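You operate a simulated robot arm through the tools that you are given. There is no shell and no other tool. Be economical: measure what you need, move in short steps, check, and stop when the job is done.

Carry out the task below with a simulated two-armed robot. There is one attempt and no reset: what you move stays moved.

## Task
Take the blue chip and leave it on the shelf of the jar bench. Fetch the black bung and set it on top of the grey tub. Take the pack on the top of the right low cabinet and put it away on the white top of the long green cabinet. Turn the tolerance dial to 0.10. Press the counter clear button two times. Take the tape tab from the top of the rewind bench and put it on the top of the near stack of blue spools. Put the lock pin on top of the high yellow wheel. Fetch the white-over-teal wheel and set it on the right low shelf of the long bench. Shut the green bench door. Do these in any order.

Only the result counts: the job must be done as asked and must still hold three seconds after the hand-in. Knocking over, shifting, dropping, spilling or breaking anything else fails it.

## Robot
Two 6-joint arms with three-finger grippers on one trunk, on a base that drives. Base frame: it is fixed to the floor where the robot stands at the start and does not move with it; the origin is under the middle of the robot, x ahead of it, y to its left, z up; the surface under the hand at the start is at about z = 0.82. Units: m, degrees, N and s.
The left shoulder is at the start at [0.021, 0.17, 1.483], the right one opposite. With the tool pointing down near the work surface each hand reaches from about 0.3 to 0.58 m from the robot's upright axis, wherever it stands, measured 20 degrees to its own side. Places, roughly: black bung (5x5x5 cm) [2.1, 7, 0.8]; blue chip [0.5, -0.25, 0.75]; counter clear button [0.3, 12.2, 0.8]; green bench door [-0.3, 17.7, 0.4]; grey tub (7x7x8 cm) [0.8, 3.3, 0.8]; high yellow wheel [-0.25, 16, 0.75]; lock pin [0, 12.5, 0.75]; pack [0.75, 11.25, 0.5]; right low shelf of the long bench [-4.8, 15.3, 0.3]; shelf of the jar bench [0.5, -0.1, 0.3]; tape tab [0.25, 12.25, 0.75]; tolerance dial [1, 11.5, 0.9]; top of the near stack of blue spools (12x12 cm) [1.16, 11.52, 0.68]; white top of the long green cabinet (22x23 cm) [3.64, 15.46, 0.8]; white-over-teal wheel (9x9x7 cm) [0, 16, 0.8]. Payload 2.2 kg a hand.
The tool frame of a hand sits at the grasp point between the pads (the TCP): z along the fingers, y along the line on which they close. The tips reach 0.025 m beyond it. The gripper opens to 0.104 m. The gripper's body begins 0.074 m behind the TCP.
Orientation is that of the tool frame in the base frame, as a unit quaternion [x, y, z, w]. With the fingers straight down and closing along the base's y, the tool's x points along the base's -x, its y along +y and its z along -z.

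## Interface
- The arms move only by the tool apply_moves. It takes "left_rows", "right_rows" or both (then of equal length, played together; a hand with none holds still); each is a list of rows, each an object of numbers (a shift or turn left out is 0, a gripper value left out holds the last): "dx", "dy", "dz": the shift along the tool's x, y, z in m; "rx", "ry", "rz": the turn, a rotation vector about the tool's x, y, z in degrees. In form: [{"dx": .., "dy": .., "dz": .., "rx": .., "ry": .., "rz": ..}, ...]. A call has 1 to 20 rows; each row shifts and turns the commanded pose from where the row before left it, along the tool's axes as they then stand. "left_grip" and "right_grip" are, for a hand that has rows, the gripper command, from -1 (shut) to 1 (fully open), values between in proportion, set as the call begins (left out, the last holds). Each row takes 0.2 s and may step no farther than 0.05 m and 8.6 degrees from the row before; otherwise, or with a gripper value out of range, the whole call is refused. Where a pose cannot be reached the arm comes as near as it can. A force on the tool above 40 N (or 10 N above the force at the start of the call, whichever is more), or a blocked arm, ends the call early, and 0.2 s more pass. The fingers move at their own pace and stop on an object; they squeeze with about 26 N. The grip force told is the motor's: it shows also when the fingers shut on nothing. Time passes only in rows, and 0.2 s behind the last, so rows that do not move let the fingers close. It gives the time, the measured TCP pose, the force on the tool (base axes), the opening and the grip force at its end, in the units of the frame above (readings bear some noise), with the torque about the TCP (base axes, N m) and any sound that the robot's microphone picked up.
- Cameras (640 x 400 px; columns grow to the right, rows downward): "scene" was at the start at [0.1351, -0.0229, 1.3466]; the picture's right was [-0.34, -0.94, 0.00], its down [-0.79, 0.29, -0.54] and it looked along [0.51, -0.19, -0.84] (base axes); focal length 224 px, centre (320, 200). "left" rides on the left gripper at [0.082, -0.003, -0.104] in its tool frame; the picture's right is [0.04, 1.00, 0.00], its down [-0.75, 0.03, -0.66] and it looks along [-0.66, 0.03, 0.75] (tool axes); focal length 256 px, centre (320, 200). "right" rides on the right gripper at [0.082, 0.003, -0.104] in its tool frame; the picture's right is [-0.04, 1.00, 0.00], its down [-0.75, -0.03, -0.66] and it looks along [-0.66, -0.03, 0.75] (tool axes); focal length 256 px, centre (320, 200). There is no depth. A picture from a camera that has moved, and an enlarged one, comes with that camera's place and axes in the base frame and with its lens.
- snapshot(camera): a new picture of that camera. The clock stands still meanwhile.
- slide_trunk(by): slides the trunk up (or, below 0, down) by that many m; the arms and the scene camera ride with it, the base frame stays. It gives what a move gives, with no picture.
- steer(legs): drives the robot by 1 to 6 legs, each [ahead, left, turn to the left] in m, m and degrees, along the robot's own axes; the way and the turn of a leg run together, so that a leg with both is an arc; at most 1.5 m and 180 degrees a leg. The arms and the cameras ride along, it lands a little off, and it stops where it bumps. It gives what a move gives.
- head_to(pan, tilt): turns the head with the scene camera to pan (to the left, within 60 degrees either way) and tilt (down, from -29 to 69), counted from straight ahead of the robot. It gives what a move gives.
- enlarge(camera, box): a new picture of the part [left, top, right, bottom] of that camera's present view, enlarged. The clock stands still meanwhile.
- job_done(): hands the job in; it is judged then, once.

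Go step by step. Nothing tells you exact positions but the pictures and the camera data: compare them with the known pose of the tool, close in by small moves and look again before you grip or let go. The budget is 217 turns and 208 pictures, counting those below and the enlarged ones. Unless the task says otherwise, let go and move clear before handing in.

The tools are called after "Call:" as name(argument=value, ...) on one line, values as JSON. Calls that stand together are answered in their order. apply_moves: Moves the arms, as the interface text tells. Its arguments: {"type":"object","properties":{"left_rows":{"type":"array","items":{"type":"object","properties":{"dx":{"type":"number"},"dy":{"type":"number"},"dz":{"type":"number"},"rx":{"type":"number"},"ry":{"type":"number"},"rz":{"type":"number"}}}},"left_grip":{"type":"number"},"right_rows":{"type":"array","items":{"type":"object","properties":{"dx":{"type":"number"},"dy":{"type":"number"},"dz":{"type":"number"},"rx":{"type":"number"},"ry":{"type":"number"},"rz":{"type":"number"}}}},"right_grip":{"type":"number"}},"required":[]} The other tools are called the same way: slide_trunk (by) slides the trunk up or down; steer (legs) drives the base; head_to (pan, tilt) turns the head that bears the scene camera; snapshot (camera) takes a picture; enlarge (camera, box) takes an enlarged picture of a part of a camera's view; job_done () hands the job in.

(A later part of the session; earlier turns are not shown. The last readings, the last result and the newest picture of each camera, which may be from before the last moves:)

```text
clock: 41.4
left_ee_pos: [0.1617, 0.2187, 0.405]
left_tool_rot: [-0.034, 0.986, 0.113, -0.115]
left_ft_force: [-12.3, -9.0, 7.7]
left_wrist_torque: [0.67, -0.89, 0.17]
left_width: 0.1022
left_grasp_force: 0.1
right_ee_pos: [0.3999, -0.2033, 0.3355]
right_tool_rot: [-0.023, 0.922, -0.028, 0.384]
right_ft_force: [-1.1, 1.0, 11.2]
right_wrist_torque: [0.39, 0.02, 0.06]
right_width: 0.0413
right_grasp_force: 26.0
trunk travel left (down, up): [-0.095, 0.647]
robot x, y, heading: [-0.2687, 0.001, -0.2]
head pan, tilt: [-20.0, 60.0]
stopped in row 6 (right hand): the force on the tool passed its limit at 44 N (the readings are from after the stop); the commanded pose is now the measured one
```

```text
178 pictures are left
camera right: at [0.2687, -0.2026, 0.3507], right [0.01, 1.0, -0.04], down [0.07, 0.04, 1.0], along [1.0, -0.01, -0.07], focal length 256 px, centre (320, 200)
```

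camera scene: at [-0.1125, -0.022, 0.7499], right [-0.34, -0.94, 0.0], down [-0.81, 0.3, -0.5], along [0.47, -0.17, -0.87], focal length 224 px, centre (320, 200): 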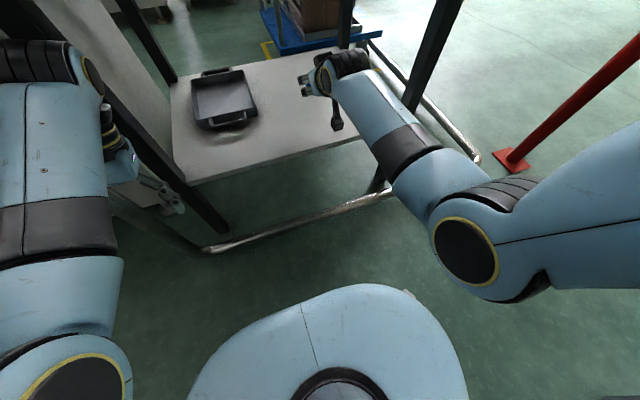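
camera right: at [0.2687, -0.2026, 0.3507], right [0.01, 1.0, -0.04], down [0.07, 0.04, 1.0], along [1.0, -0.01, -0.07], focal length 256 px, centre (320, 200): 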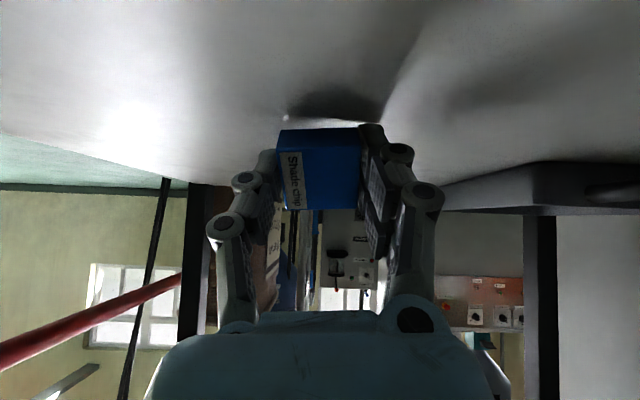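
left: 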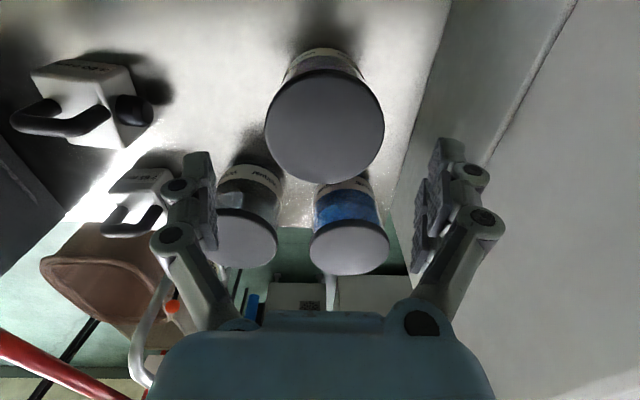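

Contact with the shelf. Release and back out along the tool.

Call:
apply_moves(right_rows=[{}, {}, {}, {}], right_grip=0.3)

Call:
apply_moves(right_rows=[{"dz": -0.02}, {"dz": -0.03}, {"dz": -0.03}, {}])

Call:
snapshot(camera="right")

```text
clock: 42.4
left_ee_pos: [0.1627, 0.2171, 0.4042]
left_tool_rot: [-0.034, 0.986, 0.113, -0.115]
left_ft_force: [-23.0, -13.4, 15.6]
left_wrist_torque: [1.1, -1.75, 0.51]
left_width: 0.1028
left_grasp_force: 0.1
right_ee_pos: [0.3981, -0.205, 0.3333]
right_tool_rot: [-0.023, 0.924, -0.029, 0.38]
right_ft_force: [2.3, -0.9, 5.6]
right_wrist_torque: [0.14, -0.08, -0.08]
right_width: 0.0717
right_grasp_force: 0.0
trunk travel left (down, up): [-0.095, 0.647]
robot x, y, heading: [-0.2659, -0.0032, -0.2]
head pan, tilt: [-20.0, 60.0]
```

```text
clock: 43.4
left_ee_pos: [0.1605, 0.2185, 0.4044]
left_tool_rot: [-0.034, 0.986, 0.112, -0.116]
left_ft_force: [-27.9, -14.7, 16.0]
left_wrist_torque: [1.2, -1.89, 0.61]
left_width: 0.1031
left_grasp_force: 0.0
right_ee_pos: [0.3418, -0.202, 0.3896]
right_tool_rot: [-0.023, 0.924, -0.028, 0.38]
right_ft_force: [-0.6, 1.0, 0.5]
right_wrist_torque: [-0.02, 0.0, -0.04]
right_width: 0.0676
right_grasp_force: 0.1
trunk travel left (down, up): [-0.095, 0.647]
robot x, y, heading: [-0.2664, 0.0003, 0.1]
head pan, tilt: [-20.0, 60.0]
```

```text
177 pictures are left
camera right: at [0.2101, -0.2004, 0.4059], right [0.01, 1.0, -0.04], down [0.07, 0.04, 1.0], along [1.0, -0.01, -0.07], focal length 256 px, centre (320, 200)
```

right: 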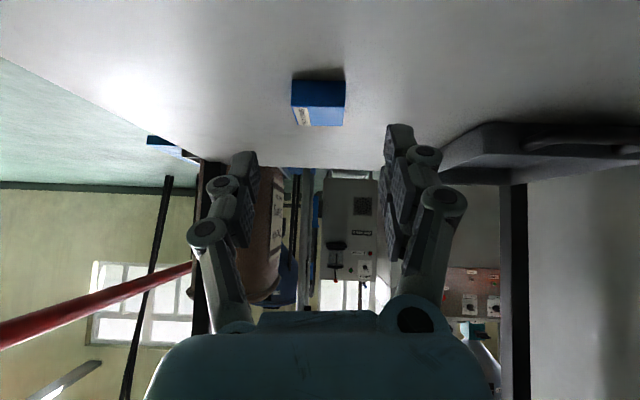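

The chip rests flat on the shelf. Now back out, raise the trunk and look to the left, where the other places are.

Call:
steer(legs=[[-0.4, 0, 0]])

Call:
slide_trunk(by=0.4)

Call:
slide_trunk(by=0.2)

Call:
snapshot(camera="scene")

Call:
head_to(pan=60, tilt=15)

Call:
snapshot(camera="scene")

```text
clock: 45.9
left_ee_pos: [-0.2348, 0.219, 0.4033]
left_tool_rot: [-0.031, 0.986, 0.114, -0.115]
left_ft_force: [-0.3, -0.4, -0.4]
left_wrist_torque: [-0.02, -0.01, -0.01]
left_width: 0.1039
left_grasp_force: 0.0
right_ee_pos: [-0.06, -0.2032, 0.39]
right_tool_rot: [-0.019, 0.924, -0.031, 0.38]
right_ft_force: [-0.5, -0.3, -0.1]
right_wrist_torque: [0.01, 0.02, 0.02]
right_width: 0.0679
right_grasp_force: 0.1
trunk travel left (down, up): [-0.095, 0.647]
robot x, y, heading: [-0.6718, 0.0041, -0.3]
head pan, tilt: [-20.0, 60.0]
```

```text
clock: 49.7
left_ee_pos: [-0.2357, 0.2194, 0.8036]
left_tool_rot: [-0.03, 0.986, 0.114, -0.115]
left_ft_force: [-0.3, 0.2, 0.2]
left_wrist_torque: [-0.02, 0.01, 0.01]
left_width: 0.1041
left_grasp_force: 0.1
right_ee_pos: [-0.0592, -0.2036, 0.7882]
right_tool_rot: [-0.021, 0.925, -0.03, 0.379]
right_ft_force: [-0.1, 0.4, -0.5]
right_wrist_torque: [0.03, -0.02, -0.02]
right_width: 0.0675
right_grasp_force: 0.0
trunk travel left (down, up): [-0.495, 0.247]
robot x, y, heading: [-0.668, 0.0072, -0.5]
head pan, tilt: [-20.0, 60.0]
```

```text
clock: 51.9
left_ee_pos: [-0.2346, 0.2184, 1.0034]
left_tool_rot: [-0.03, 0.986, 0.114, -0.115]
left_ft_force: [0.7, 0.5, 0.4]
left_wrist_torque: [0.02, 0.03, -0.02]
left_width: 0.1043
left_grasp_force: 0.1
right_ee_pos: [-0.0592, -0.2048, 0.9867]
right_tool_rot: [-0.02, 0.924, -0.03, 0.379]
right_ft_force: [-0.3, -0.6, -1.0]
right_wrist_torque: [0.0, 0.0, -0.01]
right_width: 0.0676
right_grasp_force: 0.0
trunk travel left (down, up): [-0.695, 0.047]
robot x, y, heading: [-0.6717, 0.0039, -0.4]
head pan, tilt: [-20.0, 60.0]
```

```text
176 pictures are left
camera scene: at [-0.5367, -0.02, 1.363], right [-0.35, -0.94, 0.0], down [-0.81, 0.3, -0.5], along [0.47, -0.18, -0.87], focal length 224 px, centre (320, 200)
```

scene: 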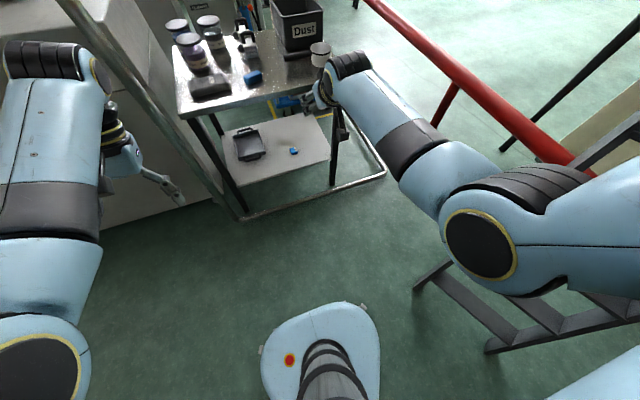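

```text
clock: 53.4
left_ee_pos: [-0.2349, 0.218, 1.0042]
left_tool_rot: [-0.029, 0.986, 0.114, -0.115]
left_ft_force: [0.0, -0.6, -0.7]
left_wrist_torque: [0.0, 0.0, 0.05]
left_width: 0.1038
left_grasp_force: 0.0
right_ee_pos: [-0.0594, -0.202, 0.9886]
right_tool_rot: [-0.019, 0.924, -0.031, 0.38]
right_ft_force: [-0.7, -0.7, 0.1]
right_wrist_torque: [0.0, -0.01, 0.0]
right_width: 0.0676
right_grasp_force: 0.1
trunk travel left (down, up): [-0.695, 0.047]
robot x, y, heading: [-0.6665, -0.0001, -0.7]
head pan, tilt: [60.0, 15.0]
```

```text
175 pictures are left
camera scene: at [-0.5515, 0.0838, 1.4293], right [0.86, -0.51, 0.0], down [-0.13, -0.22, -0.97], along [0.49, 0.83, -0.26], focal length 224 px, centre (320, 200)
```

scene: 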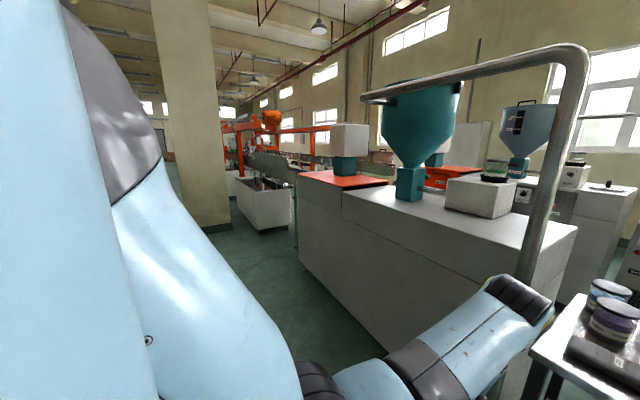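

Chip placed; the aisle runs left along x≈-0.6. I'll turn left 90° and look down the aisle.

Call:
head_to(pan=0, tilt=20)

Call:
steer(legs=[[0, 0, 90]])

Call:
snapshot(camera="scene")

```text
clock: 54.7
left_ee_pos: [-0.2355, 0.2188, 1.0037]
left_tool_rot: [-0.03, 0.986, 0.114, -0.114]
left_ft_force: [0.6, -0.1, -0.7]
left_wrist_torque: [0.0, 0.03, 0.02]
left_width: 0.1041
left_grasp_force: 0.1
right_ee_pos: [-0.0592, -0.2041, 0.9884]
right_tool_rot: [-0.021, 0.924, -0.029, 0.38]
right_ft_force: [0.0, 0.1, -0.9]
right_wrist_torque: [-0.02, 0.02, 0.03]
right_width: 0.0677
right_grasp_force: 0.0
trunk travel left (down, up): [-0.695, 0.047]
robot x, y, heading: [-0.6645, 0.0026, -0.9]
head pan, tilt: [0.0, 20.0]
```

```text
clock: 59.0
left_ee_pos: [-0.892, 0.4332, 1.0035]
left_tool_rot: [0.725, -0.669, 0.003, 0.162]
left_ft_force: [0.7, -1.0, -0.3]
left_wrist_torque: [-0.02, 0.0, -0.02]
left_width: 0.1039
left_grasp_force: 0.1
right_ee_pos: [-0.4741, 0.6173, 0.9892]
right_tool_rot: [0.675, -0.633, -0.25, -0.287]
right_ft_force: [0.7, -0.5, 0.3]
right_wrist_torque: [-0.01, -0.02, 0.0]
right_width: 0.0676
right_grasp_force: 0.1
trunk travel left (down, up): [-0.695, 0.047]
robot x, y, heading: [-0.6693, 0.0009, 90.7]
head pan, tilt: [0.0, 20.0]
```

```text
174 pictures are left
camera scene: at [-0.6713, 0.1679, 1.4212], right [1.0, 0.01, 0.0], down [0.0, -0.34, -0.94], along [-0.01, 0.94, -0.34], focal length 224 px, centre (320, 200)
```

scene: 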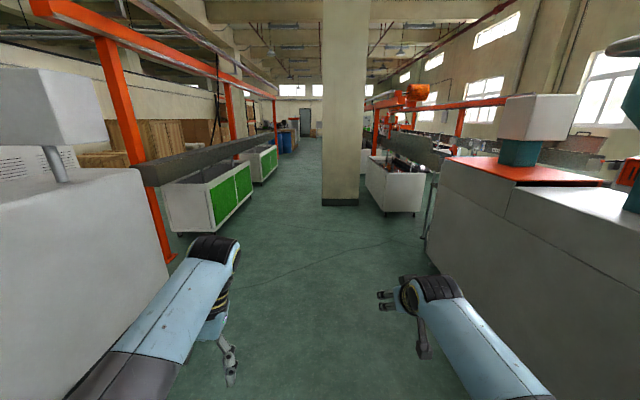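

The aisle is clear ahead with a column at y≈4. Let me zoom on the tank area and beyond.

Call:
enlarge(camera="scene", box=[340, 80, 480, 220])

Call:
steer(legs=[[1.5, 0.0, 0]])

Call:
head_to(pan=-40, tilt=20)

Call:
snapshot(camera="scene")

```text
2.86 times, centred on (410, 150) of scene
camera zoom: at [-0.6713, 0.1679, 1.4212], right [1.0, 0.01, 0.0], down [0.0, -0.34, -0.94], along [-0.01, 0.94, -0.34], focal length 640 px, centre (63, 343)
```

zoom: 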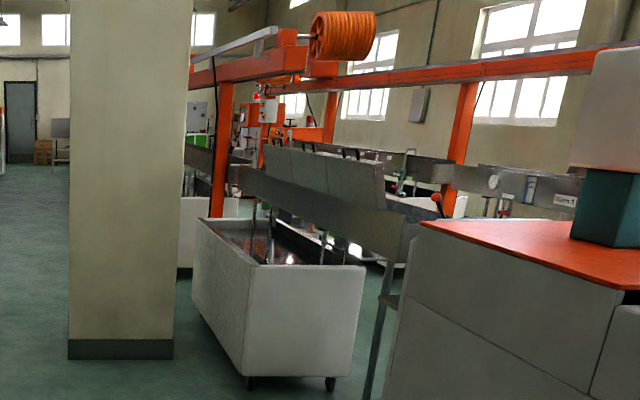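

```text
clock: 66.4
left_ee_pos: [-0.8916, 1.9311, 1.0036]
left_tool_rot: [0.721, -0.674, 0.001, 0.162]
left_ft_force: [0.6, 0.1, 1.0]
left_wrist_torque: [-0.05, -0.03, 0.03]
left_width: 0.104
left_grasp_force: 0.0
right_ee_pos: [-0.4716, 2.1086, 0.9886]
right_tool_rot: [0.67, -0.636, -0.249, -0.289]
right_ft_force: [-0.6, 0.7, -0.4]
right_wrist_torque: [0.05, -0.01, 0.01]
right_width: 0.0675
right_grasp_force: 0.0
trunk travel left (down, up): [-0.695, 0.047]
robot x, y, heading: [-0.6721, 1.497, 89.8]
head pan, tilt: [0.0, 20.0]
```

```text
clock: 67.5
left_ee_pos: [-0.8906, 1.9301, 1.0036]
left_tool_rot: [0.721, -0.674, 0.002, 0.161]
left_ft_force: [0.2, 0.1, -0.6]
left_wrist_torque: [0.02, 0.04, -0.01]
left_width: 0.1037
left_grasp_force: 0.1
right_ee_pos: [-0.4705, 2.1092, 0.9884]
right_tool_rot: [0.67, -0.637, -0.248, -0.289]
right_ft_force: [0.0, -1.0, 0.0]
right_wrist_torque: [0.01, -0.02, 0.02]
right_width: 0.0676
right_grasp_force: 0.1
trunk travel left (down, up): [-0.695, 0.047]
robot x, y, heading: [-0.6723, 1.4975, 89.8]
head pan, tilt: [-40.0, 20.0]
```

```text
172 pictures are left
camera scene: at [-0.6136, 1.6413, 1.4212], right [0.76, -0.64, 0.0], down [-0.22, -0.26, -0.94], along [0.61, 0.72, -0.34], focal length 224 px, centre (320, 200)
```

scene: 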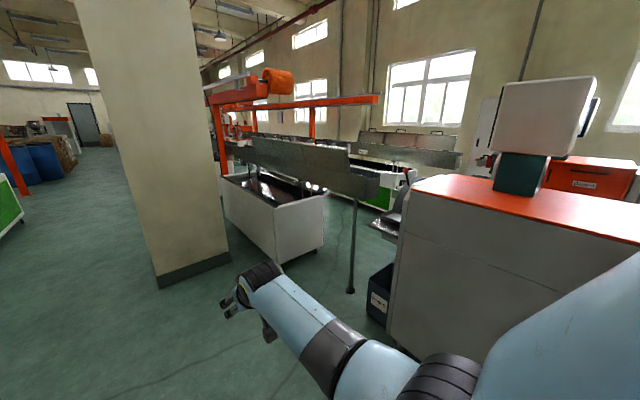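

Call:
enlarge(camera="scene", box=[220, 120, 420, 245])

```text
3.20 times, centred on (320, 182) of scene
camera zoom: at [-0.6136, 1.6413, 1.4212], right [0.76, -0.64, 0.0], down [-0.22, -0.26, -0.94], along [0.61, 0.72, -0.34], focal length 717 px, centre (320, 256)
```

zoom: 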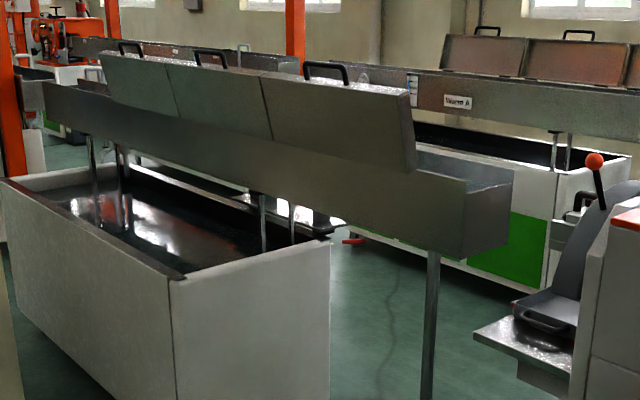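

The tub isn't visible from here. I'll pass left of the column and look back to the right from y≈5.3.

Call:
steer(legs=[[1.0, 0.6, 0], [1.5, 0, 0], [1.3, 0, 0]])

Call:
head_to(pan=-58, tilt=20)

Call:
snapshot(camera="scene")

Call:
head_to(pan=0, tilt=20)

Call:
snapshot(camera="scene")

```text
clock: 86.3
left_ee_pos: [-1.5565, 5.6782, 1.0038]
left_tool_rot: [0.731, -0.663, 0.004, 0.161]
left_ft_force: [-0.1, 0.3, 0.4]
left_wrist_torque: [0.0, 0.01, 0.02]
left_width: 0.104
left_grasp_force: 0.0
right_ee_pos: [-1.1429, 5.8697, 0.9891]
right_tool_rot: [0.68, -0.626, -0.254, -0.285]
right_ft_force: [-0.5, -0.3, 0.0]
right_wrist_torque: [0.0, 0.01, 0.0]
right_width: 0.0675
right_grasp_force: 0.0
trunk travel left (down, up): [-0.695, 0.047]
robot x, y, heading: [-1.3192, 5.252, 91.4]
head pan, tilt: [-40.0, 20.0]
```

```text
clock: 87.2
left_ee_pos: [-1.5563, 5.6778, 1.0044]
left_tool_rot: [0.732, -0.662, 0.004, 0.162]
left_ft_force: [0.3, 0.8, 0.6]
left_wrist_torque: [-0.01, -0.03, 0.0]
left_width: 0.1038
left_grasp_force: 0.0
right_ee_pos: [-1.1419, 5.8694, 0.9895]
right_tool_rot: [0.68, -0.626, -0.253, -0.285]
right_ft_force: [0.4, 0.3, 0.1]
right_wrist_torque: [0.01, 0.03, 0.0]
right_width: 0.0677
right_grasp_force: 0.1
trunk travel left (down, up): [-0.695, 0.047]
robot x, y, heading: [-1.3219, 5.2537, 91.7]
head pan, tilt: [-58.0, 20.0]
```

```text
170 pictures are left
camera scene: at [-1.2506, 5.3757, 1.4212], right [0.55, -0.83, 0.0], down [-0.28, -0.19, -0.94], along [0.78, 0.52, -0.34], focal length 224 px, centre (320, 200)
```

scene: 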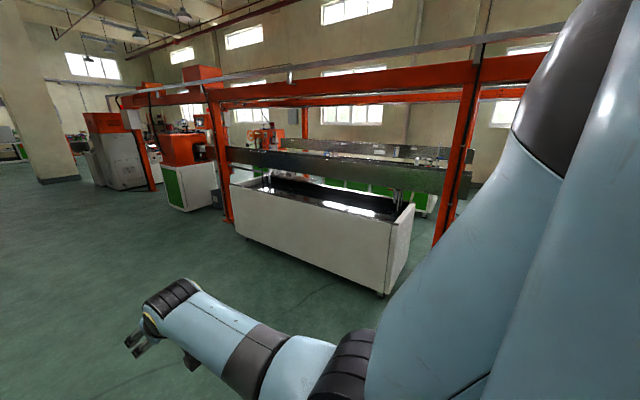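

```text
clock: 88.4
left_ee_pos: [-1.556, 5.678, 1.0039]
left_tool_rot: [0.731, -0.662, 0.004, 0.162]
left_ft_force: [-0.2, 0.5, 0.8]
left_wrist_torque: [-0.02, -0.01, 0.01]
left_width: 0.104
left_grasp_force: 0.1
right_ee_pos: [-1.1417, 5.8692, 0.9881]
right_tool_rot: [0.68, -0.627, -0.252, -0.285]
right_ft_force: [-0.5, 0.7, 0.2]
right_wrist_torque: [0.01, -0.02, 0.0]
right_width: 0.0675
right_grasp_force: 0.0
trunk travel left (down, up): [-0.695, 0.047]
robot x, y, heading: [-1.3202, 5.2532, 91.7]
head pan, tilt: [0.0, 20.0]
```

```text
169 pictures are left
camera scene: at [-1.3305, 5.4174, 1.4212], right [1.0, 0.03, 0.0], down [0.01, -0.34, -0.94], along [-0.02, 0.94, -0.34], focal length 224 px, centre (320, 200)
```

scene: 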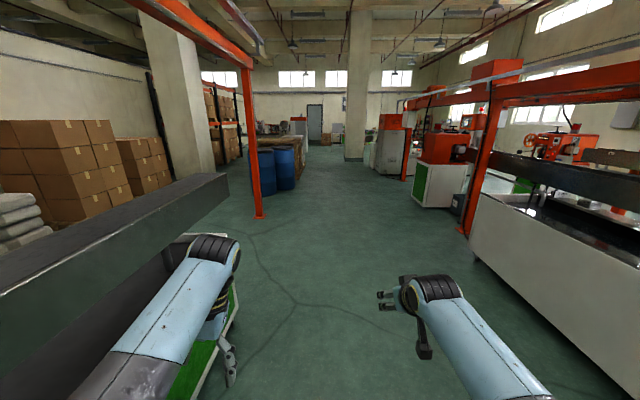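

Call:
head_to(pan=-50, tilt=15)

Call:
enlarge(camera="scene", box=[200, 130, 440, 280])

```text
clock: 89.6
left_ee_pos: [-1.5563, 5.6776, 1.0031]
left_tool_rot: [0.731, -0.663, 0.004, 0.161]
left_ft_force: [0.0, 0.3, 0.0]
left_wrist_torque: [-0.02, -0.01, -0.01]
left_width: 0.1037
left_grasp_force: 0.1
right_ee_pos: [-1.142, 5.869, 0.9892]
right_tool_rot: [0.68, -0.627, -0.252, -0.285]
right_ft_force: [0.3, 0.4, 0.2]
right_wrist_torque: [0.01, -0.01, -0.01]
right_width: 0.0672
right_grasp_force: 0.1
trunk travel left (down, up): [-0.695, 0.047]
robot x, y, heading: [-1.323, 5.2519, 91.4]
head pan, tilt: [-50.0, 15.0]
```

```text
2.67 times, centred on (320, 205) of scene
camera zoom: at [-1.2583, 5.3863, 1.4294], right [0.66, -0.75, 0.0], down [-0.19, -0.17, -0.97], along [0.72, 0.64, -0.26], focal length 598 px, centre (320, 187)
```

zoom: 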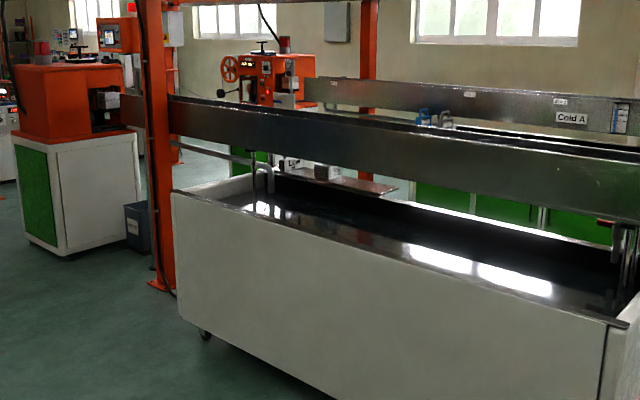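

Line 1 (trough) is a barrier; the aisle between the two lines must be entered from an end. I'll drive on and look.

Call:
steer(legs=[[1.5, -0.1, 0], [1.5, 0, 0], [1.0, 0, 0]])

Call:
snapshot(camera="scene")

Call:
head_to(pan=-10, tilt=15)

Call:
snapshot(camera="scene")

```text
refused: leg 1 is longer than a leg can be; nothing moved
```

```text
167 pictures are left
camera scene: at [-1.2583, 5.3863, 1.4294], right [0.66, -0.75, 0.0], down [-0.19, -0.17, -0.97], along [0.72, 0.64, -0.26], focal length 224 px, centre (320, 200)
```

scene: 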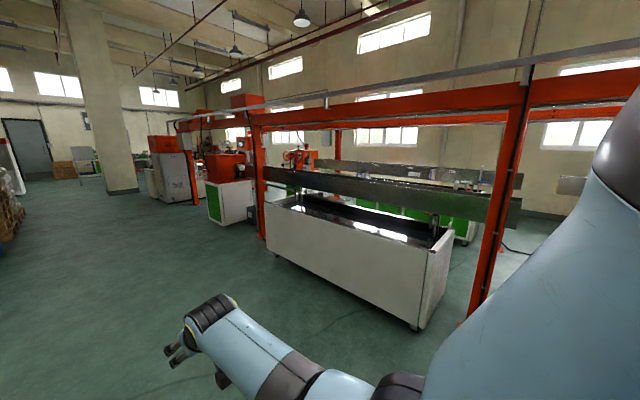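

```text
clock: 90.7
left_ee_pos: [-1.5565, 5.6777, 1.0043]
left_tool_rot: [0.731, -0.663, 0.004, 0.162]
left_ft_force: [-0.4, -0.7, 0.3]
left_wrist_torque: [-0.01, 0.01, -0.01]
left_width: 0.104
left_grasp_force: 0.0
right_ee_pos: [-1.1424, 5.8691, 0.9892]
right_tool_rot: [0.68, -0.626, -0.253, -0.285]
right_ft_force: [0.7, -0.5, 0.9]
right_wrist_torque: [0.01, 0.0, -0.02]
right_width: 0.0675
right_grasp_force: 0.1
trunk travel left (down, up): [-0.695, 0.047]
robot x, y, heading: [-1.3236, 5.252, 91.7]
head pan, tilt: [-10.0, 15.0]
```

```text
166 pictures are left
camera scene: at [-1.3143, 5.4167, 1.4294], right [0.99, -0.15, 0.0], down [-0.04, -0.26, -0.97], along [0.14, 0.96, -0.26], focal length 224 px, centre (320, 200)
```

scene: 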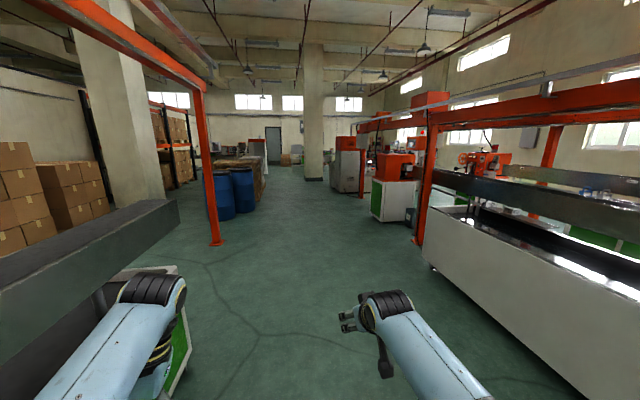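

Call:
steer(legs=[[1.4, -0.15, -1.5], [1.4, -0.15, 0], [1.4, -0.1, 0]])

Call:
head_to(pan=-50, tilt=20)

Call:
snapshot(camera="scene")

Call:
head_to(pan=0, tilt=20)

Call:
snapshot(camera="scene")

```text
clock: 110.9
left_ee_pos: [-1.0936, 9.8796, 1.0028]
left_tool_rot: [0.713, -0.683, -0.001, 0.162]
left_ft_force: [-0.3, -0.1, 0.3]
left_wrist_torque: [0.0, 0.0, 0.0]
left_width: 0.1041
left_grasp_force: 0.0
right_ee_pos: [-0.6693, 10.0475, 0.9894]
right_tool_rot: [0.663, -0.645, -0.245, -0.292]
right_ft_force: [-0.1, 0.5, 1.0]
right_wrist_torque: [0.03, 0.0, 0.0]
right_width: 0.0676
right_grasp_force: 0.1
trunk travel left (down, up): [-0.695, 0.047]
robot x, y, heading: [-0.8872, 9.4374, 88.4]
head pan, tilt: [-10.0, 15.0]
```

```text
clock: 112.0
left_ee_pos: [-1.0935, 9.8796, 1.0044]
left_tool_rot: [0.713, -0.682, -0.001, 0.161]
left_ft_force: [0.7, -0.7, -0.8]
left_wrist_torque: [-0.01, -0.01, -0.01]
left_width: 0.1039
left_grasp_force: 0.1
right_ee_pos: [-0.6691, 10.0479, 0.9893]
right_tool_rot: [0.663, -0.645, -0.245, -0.292]
right_ft_force: [0.3, 0.2, 0.8]
right_wrist_torque: [-0.02, 0.01, -0.01]
right_width: 0.0676
right_grasp_force: 0.0
trunk travel left (down, up): [-0.695, 0.047]
robot x, y, heading: [-0.8846, 9.4398, 88.3]
head pan, tilt: [-50.0, 20.0]
```

```text
165 pictures are left
camera scene: at [-0.8118, 9.5722, 1.4212], right [0.62, -0.78, 0.0], down [-0.27, -0.21, -0.94], along [0.74, 0.58, -0.34], focal length 224 px, centre (320, 200)
```

scene: 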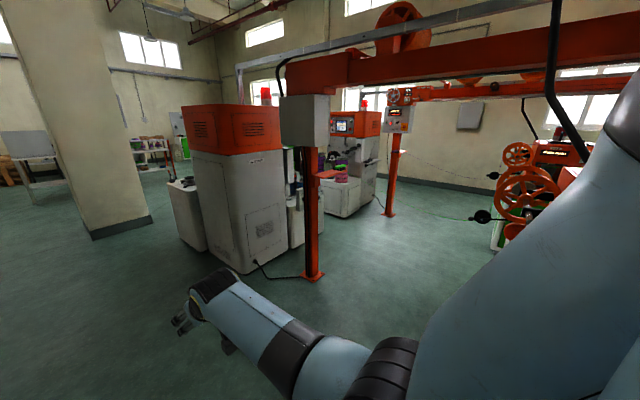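

```text
clock: 113.1
left_ee_pos: [-1.0934, 9.8786, 1.0032]
left_tool_rot: [0.713, -0.682, -0.001, 0.161]
left_ft_force: [0.1, -0.5, -0.6]
left_wrist_torque: [0.01, -0.01, -0.01]
left_width: 0.104
left_grasp_force: 0.1
right_ee_pos: [-0.6696, 10.0485, 0.9891]
right_tool_rot: [0.663, -0.645, -0.244, -0.292]
right_ft_force: [0.6, 0.1, -0.4]
right_wrist_torque: [0.04, 0.02, 0.02]
right_width: 0.0674
right_grasp_force: 0.1
trunk travel left (down, up): [-0.695, 0.047]
robot x, y, heading: [-0.8853, 9.4456, 88.2]
head pan, tilt: [0.0, 20.0]
```

```text
164 pictures are left
camera scene: at [-0.8821, 9.6073, 1.4212], right [1.0, -0.03, 0.0], down [-0.01, -0.34, -0.94], along [0.03, 0.94, -0.34], focal length 224 px, centre (320, 200)
```

scene: 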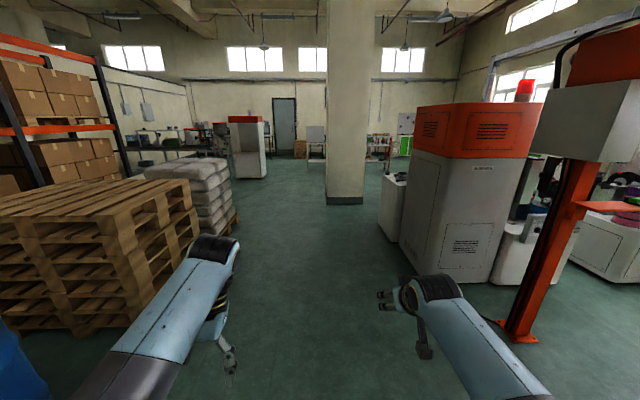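

There's an open crossing at y≈10 between the puller and the winder post. I'll move up to y≈10, turn right, and look.

Call:
steer(legs=[[0.55, 0, 0], [0, 0, -90]])

Call:
snapshot(camera="scene")

```text
clock: 120.1
left_ee_pos: [-0.4371, 10.1993, 1.0037]
left_tool_rot: [-0.027, 0.986, 0.114, -0.115]
left_ft_force: [0.0, 1.2, 0.2]
left_wrist_torque: [0.01, 0.0, -0.03]
left_width: 0.1041
left_grasp_force: 0.0
right_ee_pos: [-0.2628, 9.7769, 0.9887]
right_tool_rot: [-0.018, 0.924, -0.031, 0.38]
right_ft_force: [1.2, 0.5, 0.0]
right_wrist_torque: [0.02, 0.0, 0.01]
right_width: 0.0672
right_grasp_force: 0.1
trunk travel left (down, up): [-0.695, 0.047]
robot x, y, heading: [-0.8728, 9.9891, -0.9]
head pan, tilt: [0.0, 20.0]
```

```text
163 pictures are left
camera scene: at [-0.7092, 9.9847, 1.4212], right [-0.02, -1.0, 0.0], down [-0.34, 0.01, -0.94], along [0.94, -0.02, -0.34], focal length 224 px, centre (320, 200)
```

scene: 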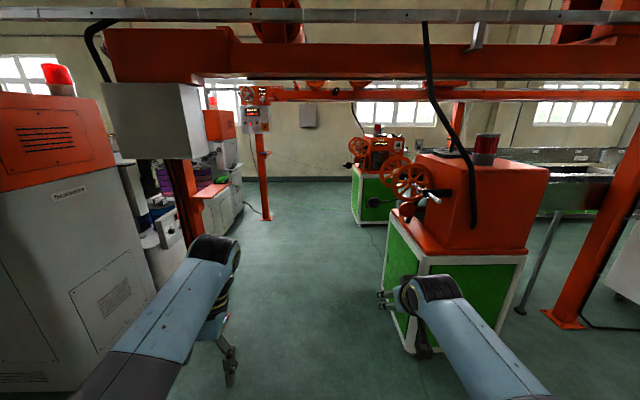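

The crossing is about 1.3 m wide but the beam is low (~1.6 m), so I'll lower the trunk, cross, and look.

Call:
slide_trunk(by=-0.25)

Call:
steer(legs=[[1.2, 0.05, 1], [1.15, 0, 0]])

Call:
head_to(pan=55, tilt=25)

Call:
snapshot(camera="scene")

Call:
head_to(pan=-45, tilt=20)

Call:
snapshot(camera="scene")

```text
clock: 122.7
left_ee_pos: [-0.4357, 10.1996, 0.7539]
left_tool_rot: [-0.027, 0.987, 0.114, -0.114]
left_ft_force: [0.4, -0.6, 0.6]
left_wrist_torque: [0.0, 0.0, 0.03]
left_width: 0.1036
left_grasp_force: 0.0
right_ee_pos: [-0.2632, 9.7772, 0.7395]
right_tool_rot: [-0.016, 0.924, -0.032, 0.38]
right_ft_force: [0.6, 0.4, -0.7]
right_wrist_torque: [-0.01, 0.0, 0.01]
right_width: 0.0675
right_grasp_force: 0.1
trunk travel left (down, up): [-0.445, 0.297]
robot x, y, heading: [-0.8741, 9.9901, -0.9]
head pan, tilt: [0.0, 20.0]
```

```text
clock: 134.2
left_ee_pos: [1.9124, 10.245, 0.7535]
left_tool_rot: [-0.036, 0.986, 0.113, -0.115]
left_ft_force: [-0.4, 0.9, 0.1]
left_wrist_torque: [-0.02, 0.01, -0.01]
left_width: 0.1039
left_grasp_force: 0.1
right_ee_pos: [2.0928, 9.8237, 0.739]
right_tool_rot: [-0.026, 0.924, -0.028, 0.381]
right_ft_force: [0.1, -0.2, -0.3]
right_wrist_torque: [-0.02, 0.01, -0.02]
right_width: 0.0676
right_grasp_force: 0.0
trunk travel left (down, up): [-0.445, 0.297]
robot x, y, heading: [1.4781, 10.022, 0.1]
head pan, tilt: [0.0, 20.0]
```

```text
clock: 135.5
left_ee_pos: [1.9112, 10.2438, 0.7536]
left_tool_rot: [-0.036, 0.986, 0.113, -0.115]
left_ft_force: [-0.8, -0.4, -0.5]
left_wrist_torque: [-0.02, -0.03, 0.02]
left_width: 0.104
left_grasp_force: 0.0
right_ee_pos: [2.0928, 9.8239, 0.7393]
right_tool_rot: [-0.027, 0.924, -0.027, 0.381]
right_ft_force: [0.4, 0.2, 0.0]
right_wrist_torque: [0.01, 0.02, 0.0]
right_width: 0.0678
right_grasp_force: 0.0
trunk travel left (down, up): [-0.445, 0.297]
robot x, y, heading: [1.4803, 10.024, 0.2]
head pan, tilt: [55.0, 25.0]
```

```text
162 pictures are left
camera scene: at [1.606, 10.0995, 1.1608], right [0.82, -0.57, 0.0], down [-0.24, -0.35, -0.91], along [0.52, 0.74, -0.42], focal length 224 px, centre (320, 200)
```

scene: 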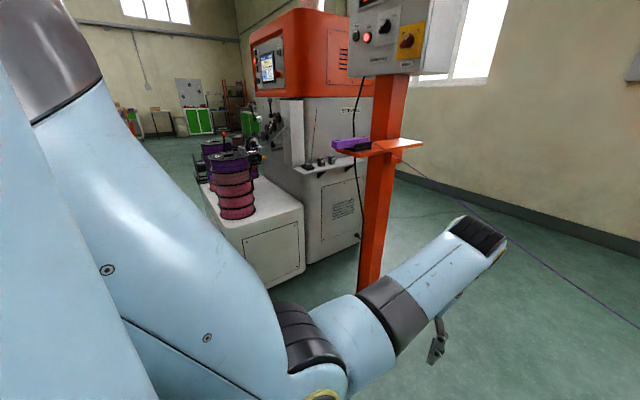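

```text
clock: 137.2
left_ee_pos: [1.9115, 10.243, 0.7539]
left_tool_rot: [-0.036, 0.986, 0.113, -0.116]
left_ft_force: [-0.2, 0.1, -0.3]
left_wrist_torque: [0.0, -0.01, -0.01]
left_width: 0.104
left_grasp_force: 0.2
right_ee_pos: [2.0932, 9.8244, 0.7382]
right_tool_rot: [-0.026, 0.924, -0.028, 0.38]
right_ft_force: [0.3, 0.0, -0.1]
right_wrist_torque: [-0.01, 0.01, -0.01]
right_width: 0.0676
right_grasp_force: 0.2
trunk travel left (down, up): [-0.445, 0.297]
robot x, y, heading: [1.4812, 10.021, 0.0]
head pan, tilt: [-45.0, 20.0]
```

```text
161 pictures are left
camera scene: at [1.6193, 9.9582, 1.1688], right [-0.71, -0.71, 0.0], down [-0.24, 0.24, -0.94], along [0.67, -0.66, -0.34], focal length 224 px, centre (320, 200)
```

scene: 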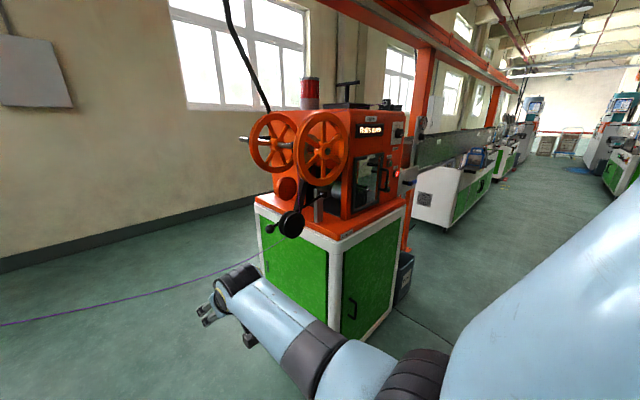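

The bung should be down this aisle on line 2's near edge. Turn right and drive down the aisle, then look.

Call:
steer(legs=[[0, 0, -90], [1.4, 0, 0]])

Call:
head_to(pan=15, tilt=25)

Call:
snapshot(camera="scene")

```text
clock: 148.1
left_ee_pos: [1.7394, 8.1781, 0.7533]
left_tool_rot: [0.663, 0.731, 0.161, -0.004]
left_ft_force: [0.3, -0.4, -0.3]
left_wrist_torque: [-0.02, 0.04, 0.0]
left_width: 0.1041
left_grasp_force: 0.1
right_ee_pos: [1.3254, 7.9894, 0.7395]
right_tool_rot: [0.627, 0.68, -0.285, 0.253]
right_ft_force: [-0.2, 0.1, 0.2]
right_wrist_torque: [0.02, -0.03, 0.0]
right_width: 0.0674
right_grasp_force: 0.1
trunk travel left (down, up): [-0.445, 0.297]
robot x, y, heading: [1.5061, 8.6041, -88.4]
head pan, tilt: [-45.0, 20.0]
```

```text
clock: 149.4
left_ee_pos: [1.7397, 8.1793, 0.7542]
left_tool_rot: [0.663, 0.731, 0.161, -0.004]
left_ft_force: [0.5, 1.1, -0.5]
left_wrist_torque: [0.02, 0.0, -0.05]
left_width: 0.1041
left_grasp_force: 0.1
right_ee_pos: [1.3245, 7.9876, 0.7382]
right_tool_rot: [0.627, 0.679, -0.285, 0.253]
right_ft_force: [0.0, 0.2, -0.4]
right_wrist_torque: [0.02, 0.06, 0.0]
right_width: 0.0677
right_grasp_force: 0.0
trunk travel left (down, up): [-0.445, 0.297]
robot x, y, heading: [1.5097, 8.6056, -88.4]
head pan, tilt: [15.0, 25.0]
```

```text
160 pictures are left
camera scene: at [1.5353, 8.444, 1.1607], right [-0.96, -0.28, 0.0], down [-0.12, 0.41, -0.91], along [0.26, -0.87, -0.42], focal length 224 px, centre (320, 200)
```

scene: 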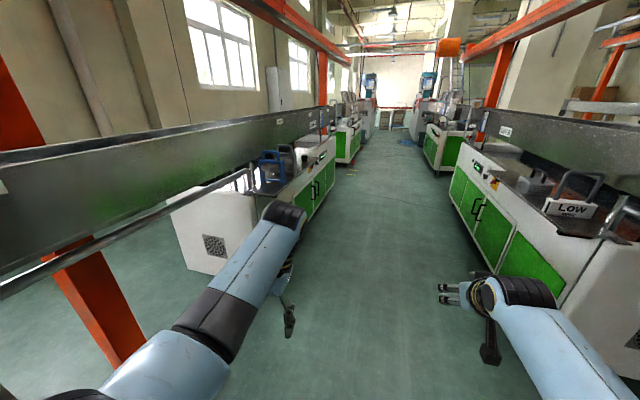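

Call:
enlarge(camera="scene", box=[220, 110, 380, 210])

Call:
enlarge(camera="scene", box=[420, 110, 640, 250])

```text
4.00 times, centred on (300, 160) of scene
camera zoom: at [1.5353, 8.444, 1.1607], right [-0.96, -0.28, 0.0], down [-0.12, 0.41, -0.91], along [0.26, -0.87, -0.42], focal length 896 px, centre (400, 360)
```

zoom: 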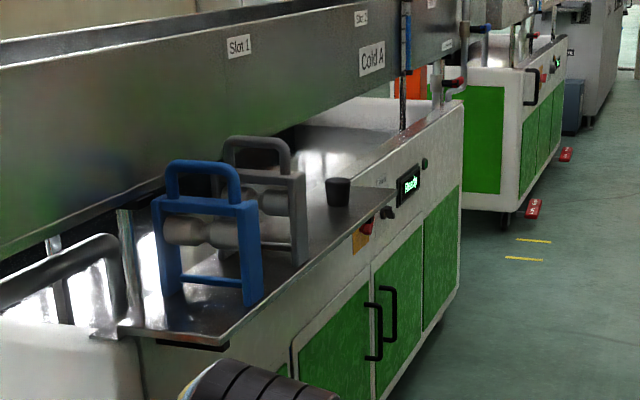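

```text
2.86 times, centred on (530, 180) of scene
camera zoom: at [1.5353, 8.444, 1.1607], right [-0.96, -0.28, 0.0], down [-0.12, 0.41, -0.91], along [0.26, -0.87, -0.42], focal length 640 px, centre (-280, 257)
```

zoom: 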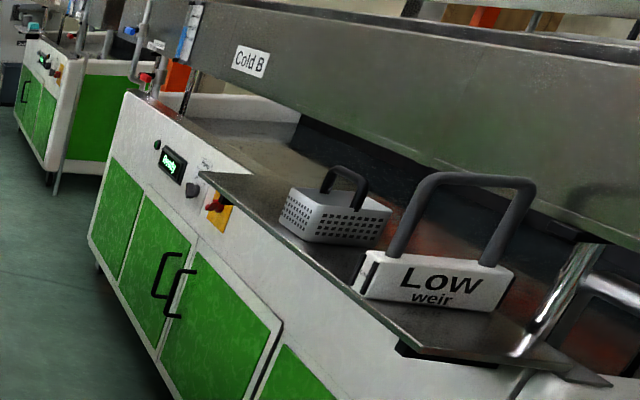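

The black bung is the small dark stopper on line 2's ledge at about (2.05, 7.1, 0.8). I'll square both hands to point down, pull the right one in, and raise the trunk before turning there.

Call:
apply_moves(right_rows=[{"ry": 7.5}, {"ry": 7.5}, {"ry": 7.5}, {"ry": 7.5}, {"ry": 7.5}, {"ry": 7.4}, {"dx": 0.04}, {"dx": 0.04}, {"dx": 0.04}, {"dx": 0.04}, {}], left_rows=[{"rx": 5, "ry": -5, "rz": 2}, {"rx": 5, "ry": -5, "rz": 2}, {"rx": 3, "ry": -3.2}, {}, {}, {}, {}, {}, {}, {}, {}])

Call:
slide_trunk(by=0.29)

Call:
steer(legs=[[1.3, 0.0, -1.6]])

Call:
snapshot(camera="scene")

```text
clock: 151.8
left_ee_pos: [1.7404, 8.1784, 0.7536]
left_tool_rot: [0.697, 0.717, 0.0, -0.001]
left_ft_force: [-0.5, 0.3, -0.5]
left_wrist_torque: [0.03, 0.01, 0.01]
left_width: 0.1039
left_grasp_force: 0.0
right_ee_pos: [1.3163, 8.1482, 0.7406]
right_tool_rot: [0.688, 0.725, -0.024, -0.026]
right_ft_force: [-0.1, 0.2, 0.3]
right_wrist_torque: [-0.04, 0.0, 0.03]
right_width: 0.0677
right_grasp_force: 0.2
trunk travel left (down, up): [-0.445, 0.297]
robot x, y, heading: [1.5098, 8.606, -88.6]
head pan, tilt: [15.0, 25.0]
```

```text
clock: 154.7
left_ee_pos: [1.7397, 8.1805, 1.0432]
left_tool_rot: [0.698, 0.716, 0.0, -0.002]
left_ft_force: [-0.1, -0.1, -0.5]
left_wrist_torque: [-0.05, 0.0, 0.05]
left_width: 0.1042
left_grasp_force: 0.0
right_ee_pos: [1.3162, 8.1489, 1.0295]
right_tool_rot: [0.688, 0.724, -0.024, -0.027]
right_ft_force: [0.8, -0.3, 0.6]
right_wrist_torque: [0.0, 0.0, -0.02]
right_width: 0.0674
right_grasp_force: 0.0
trunk travel left (down, up): [-0.735, 0.007]
robot x, y, heading: [1.5113, 8.6082, -88.3]
head pan, tilt: [15.0, 25.0]
```

```text
clock: 161.3
left_ee_pos: [1.7354, 6.8584, 1.0422]
left_tool_rot: [0.71, 0.704, 0.001, -0.002]
left_ft_force: [-0.6, -0.4, 0.3]
left_wrist_torque: [0.0, 0.0, -0.03]
left_width: 0.1041
left_grasp_force: 0.0
right_ee_pos: [1.3106, 6.8416, 1.0304]
right_tool_rot: [0.702, 0.711, -0.023, -0.027]
right_ft_force: [0.0, 0.4, -0.6]
right_wrist_torque: [0.02, 0.01, 0.0]
right_width: 0.0678
right_grasp_force: 0.1
trunk travel left (down, up): [-0.735, 0.007]
robot x, y, heading: [1.5186, 7.2933, -90.9]
head pan, tilt: [15.0, 25.0]
```

```text
157 pictures are left
camera scene: at [1.5397, 7.1327, 1.4532], right [-0.97, -0.25, 0.0], down [-0.11, 0.41, -0.91], along [0.23, -0.88, -0.42], focal length 224 px, centre (320, 200)
```

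scene: 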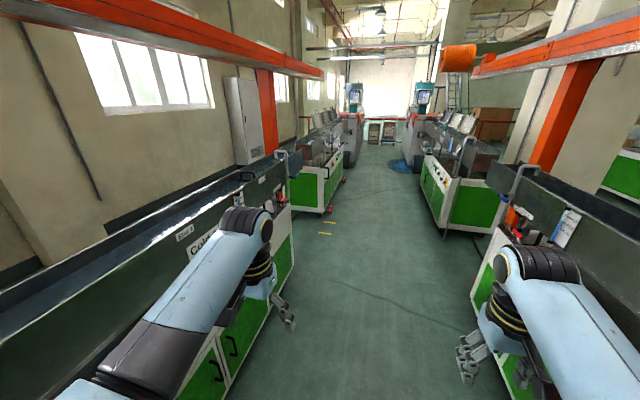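

Call:
steer(legs=[[0.34, 0, 0], [0, 0, 90.5]])

Call:
head_to(pan=15, tilt=50)

Call:
snapshot(camera="scene")

Call:
snapshot(camera="left")

```text
clock: 167.4
left_ee_pos: [1.9469, 7.1705, 1.0441]
left_tool_rot: [0.0, 1.0, -0.001, -0.001]
left_ft_force: [-0.6, -0.3, -0.5]
left_wrist_torque: [0.0, -0.05, -0.01]
left_width: 0.1041
left_grasp_force: 0.1
right_ee_pos: [1.966, 6.7459, 1.0301]
right_tool_rot: [-0.012, 0.999, -0.036, -0.003]
right_ft_force: [-0.3, 0.2, 0.2]
right_wrist_torque: [0.01, 0.01, 0.0]
right_width: 0.0677
right_grasp_force: 0.0
trunk travel left (down, up): [-0.735, 0.007]
robot x, y, heading: [1.5114, 6.9467, -0.1]
head pan, tilt: [15.0, 25.0]
```

```text
clock: 168.3
left_ee_pos: [1.9456, 7.1701, 1.044]
left_tool_rot: [0.0, 1.0, -0.001, -0.002]
left_ft_force: [0.3, -0.8, -0.6]
left_wrist_torque: [0.01, -0.03, -0.05]
left_width: 0.104
left_grasp_force: 0.0
right_ee_pos: [1.966, 6.7451, 1.0284]
right_tool_rot: [-0.011, 0.999, -0.037, -0.003]
right_ft_force: [-0.1, -0.4, 0.5]
right_wrist_torque: [-0.02, 0.02, 0.02]
right_width: 0.0677
right_grasp_force: 0.0
trunk travel left (down, up): [-0.735, 0.007]
robot x, y, heading: [1.5149, 6.9516, 0.2]
head pan, tilt: [15.0, 50.0]
```

```text
156 pictures are left
camera scene: at [1.6581, 6.9709, 1.4158], right [0.26, -0.97, 0.0], down [-0.74, -0.2, -0.64], along [0.62, 0.17, -0.77], focal length 224 px, centre (320, 200)
```

scene: 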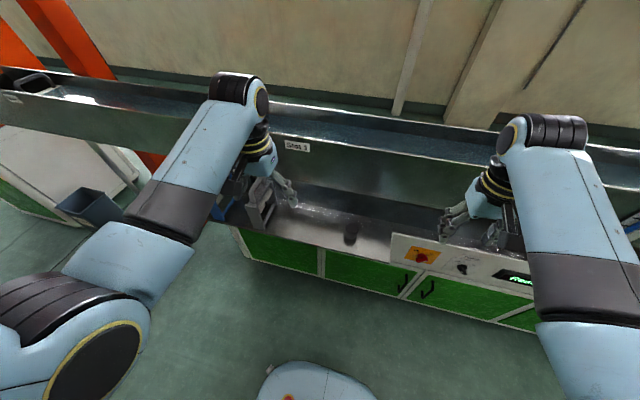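

```text
155 pictures are left
camera left: at [1.8652, 7.1666, 1.1493], right [-0.04, 1.0, 0.0], down [0.76, 0.03, 0.65], along [0.65, 0.03, -0.76], focal length 256 px, centre (320, 200)
```

left: 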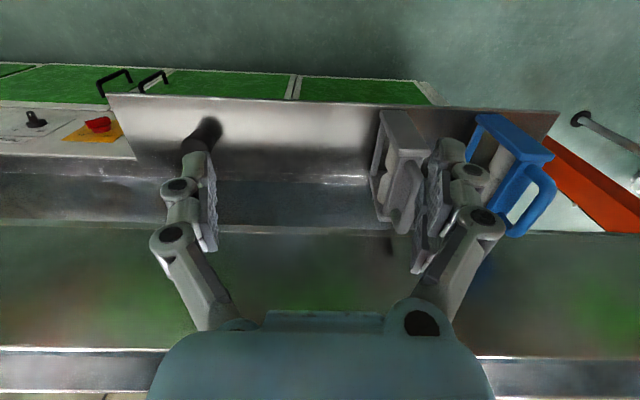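

Bung at about (2.044, 6.99). I'll sidestep the robot right 0.13 m, and bring the left hand above it.

Call:
steer(legs=[[0, -0.14, 0]])

Call:
apply_moves(left_rows=[{"dx": -0.03, "dy": -0.015}, {"dx": -0.035, "dy": -0.015}, {"dx": -0.03, "dy": -0.01}, {"dz": 0.03}, {"dz": 0.03}, {"dz": 0.03}, {}], left_grip=0.6)

Call:
snapshot(camera="left")

Call:
snapshot(camera="scene")

```text
clock: 169.6
left_ee_pos: [1.9447, 7.0288, 1.0436]
left_tool_rot: [-0.001, 1.0, -0.001, -0.002]
left_ft_force: [-0.3, 0.0, -0.1]
left_wrist_torque: [0.03, 0.0, 0.04]
left_width: 0.104
left_grasp_force: 0.0
right_ee_pos: [1.9659, 6.6069, 1.0301]
right_tool_rot: [-0.013, 0.999, -0.036, -0.002]
right_ft_force: [0.2, -0.5, 0.0]
right_wrist_torque: [0.0, -0.03, 0.01]
right_width: 0.0679
right_grasp_force: 0.0
trunk travel left (down, up): [-0.735, 0.007]
robot x, y, heading: [1.5108, 6.8083, -0.0]
head pan, tilt: [15.0, 50.0]
```

```text
clock: 171.2
left_ee_pos: [2.0395, 6.9884, 0.9537]
left_tool_rot: [-0.002, 1.0, -0.001, -0.002]
left_ft_force: [-0.8, -0.7, -0.2]
left_wrist_torque: [0.04, 0.0, -0.03]
left_width: 0.0835
left_grasp_force: 0.0
right_ee_pos: [1.9659, 6.6062, 1.0304]
right_tool_rot: [-0.013, 0.999, -0.036, -0.002]
right_ft_force: [0.2, 0.9, -0.2]
right_wrist_torque: [0.02, -0.01, 0.0]
right_width: 0.0675
right_grasp_force: 0.1
trunk travel left (down, up): [-0.735, 0.007]
robot x, y, heading: [1.5131, 6.8073, -0.3]
head pan, tilt: [15.0, 50.0]
```

```text
154 pictures are left
camera left: at [1.9587, 6.9854, 1.059], right [-0.04, 1.0, 0.0], down [0.76, 0.03, 0.65], along [0.65, 0.03, -0.76], focal length 256 px, centre (320, 200)
```

left: 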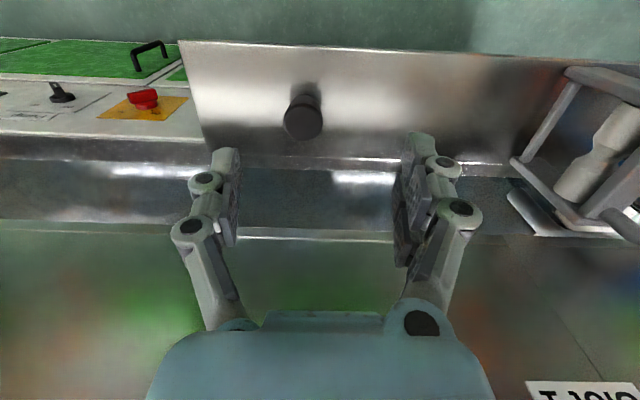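

```text
153 pictures are left
camera scene: at [1.6576, 6.8298, 1.4158], right [0.26, -0.97, 0.0], down [-0.74, -0.2, -0.64], along [0.62, 0.17, -0.77], focal length 224 px, centre (320, 200)
```

scene: 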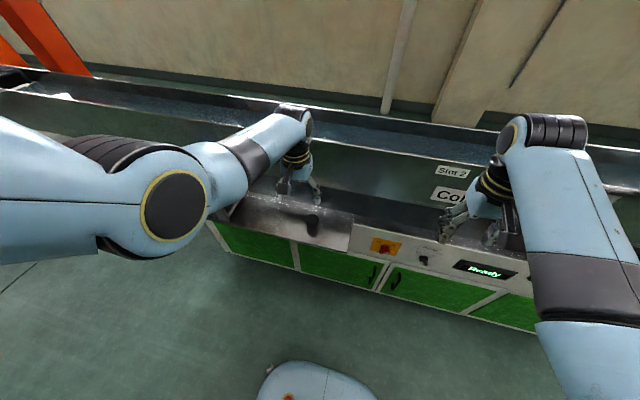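

Triangulated: bung top centre (2.055, 6.97, 0.83). Shift over it, descend, and grip.

Call:
apply_moves(left_rows=[{"dx": -0.0155, "dy": -0.017}, {"dz": 0.03}, {"dz": 0.03}, {"dz": 0.03}, {"dz": 0.025}, {}])

Call:
snapshot(camera="left")

```text
clock: 172.6
left_ee_pos: [2.0263, 6.9823, 0.8923]
left_tool_rot: [-0.001, 1.0, 0.0, -0.002]
left_ft_force: [-0.4, -0.1, 0.1]
left_wrist_torque: [-0.03, 0.03, 0.02]
left_width: 0.0832
left_grasp_force: 0.0
left hand out of reach, approached as far as the arm can: row 2, 3, 4, 5
right_ee_pos: [1.9655, 6.6055, 1.0284]
right_tool_rot: [-0.013, 0.999, -0.036, -0.002]
right_ft_force: [0.8, 0.3, -0.5]
right_wrist_torque: [0.0, 0.02, 0.01]
right_width: 0.0673
right_grasp_force: 0.1
trunk travel left (down, up): [-0.735, 0.007]
robot x, y, heading: [1.5156, 6.8105, 0.3]
head pan, tilt: [15.0, 50.0]
```

```text
152 pictures are left
camera left: at [1.945, 6.9784, 0.9975], right [-0.04, 1.0, 0.0], down [0.76, 0.03, 0.65], along [0.65, 0.03, -0.76], focal length 256 px, centre (320, 200)
```

left: 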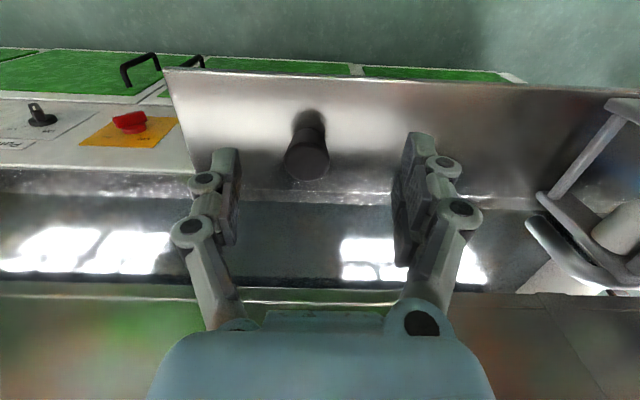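

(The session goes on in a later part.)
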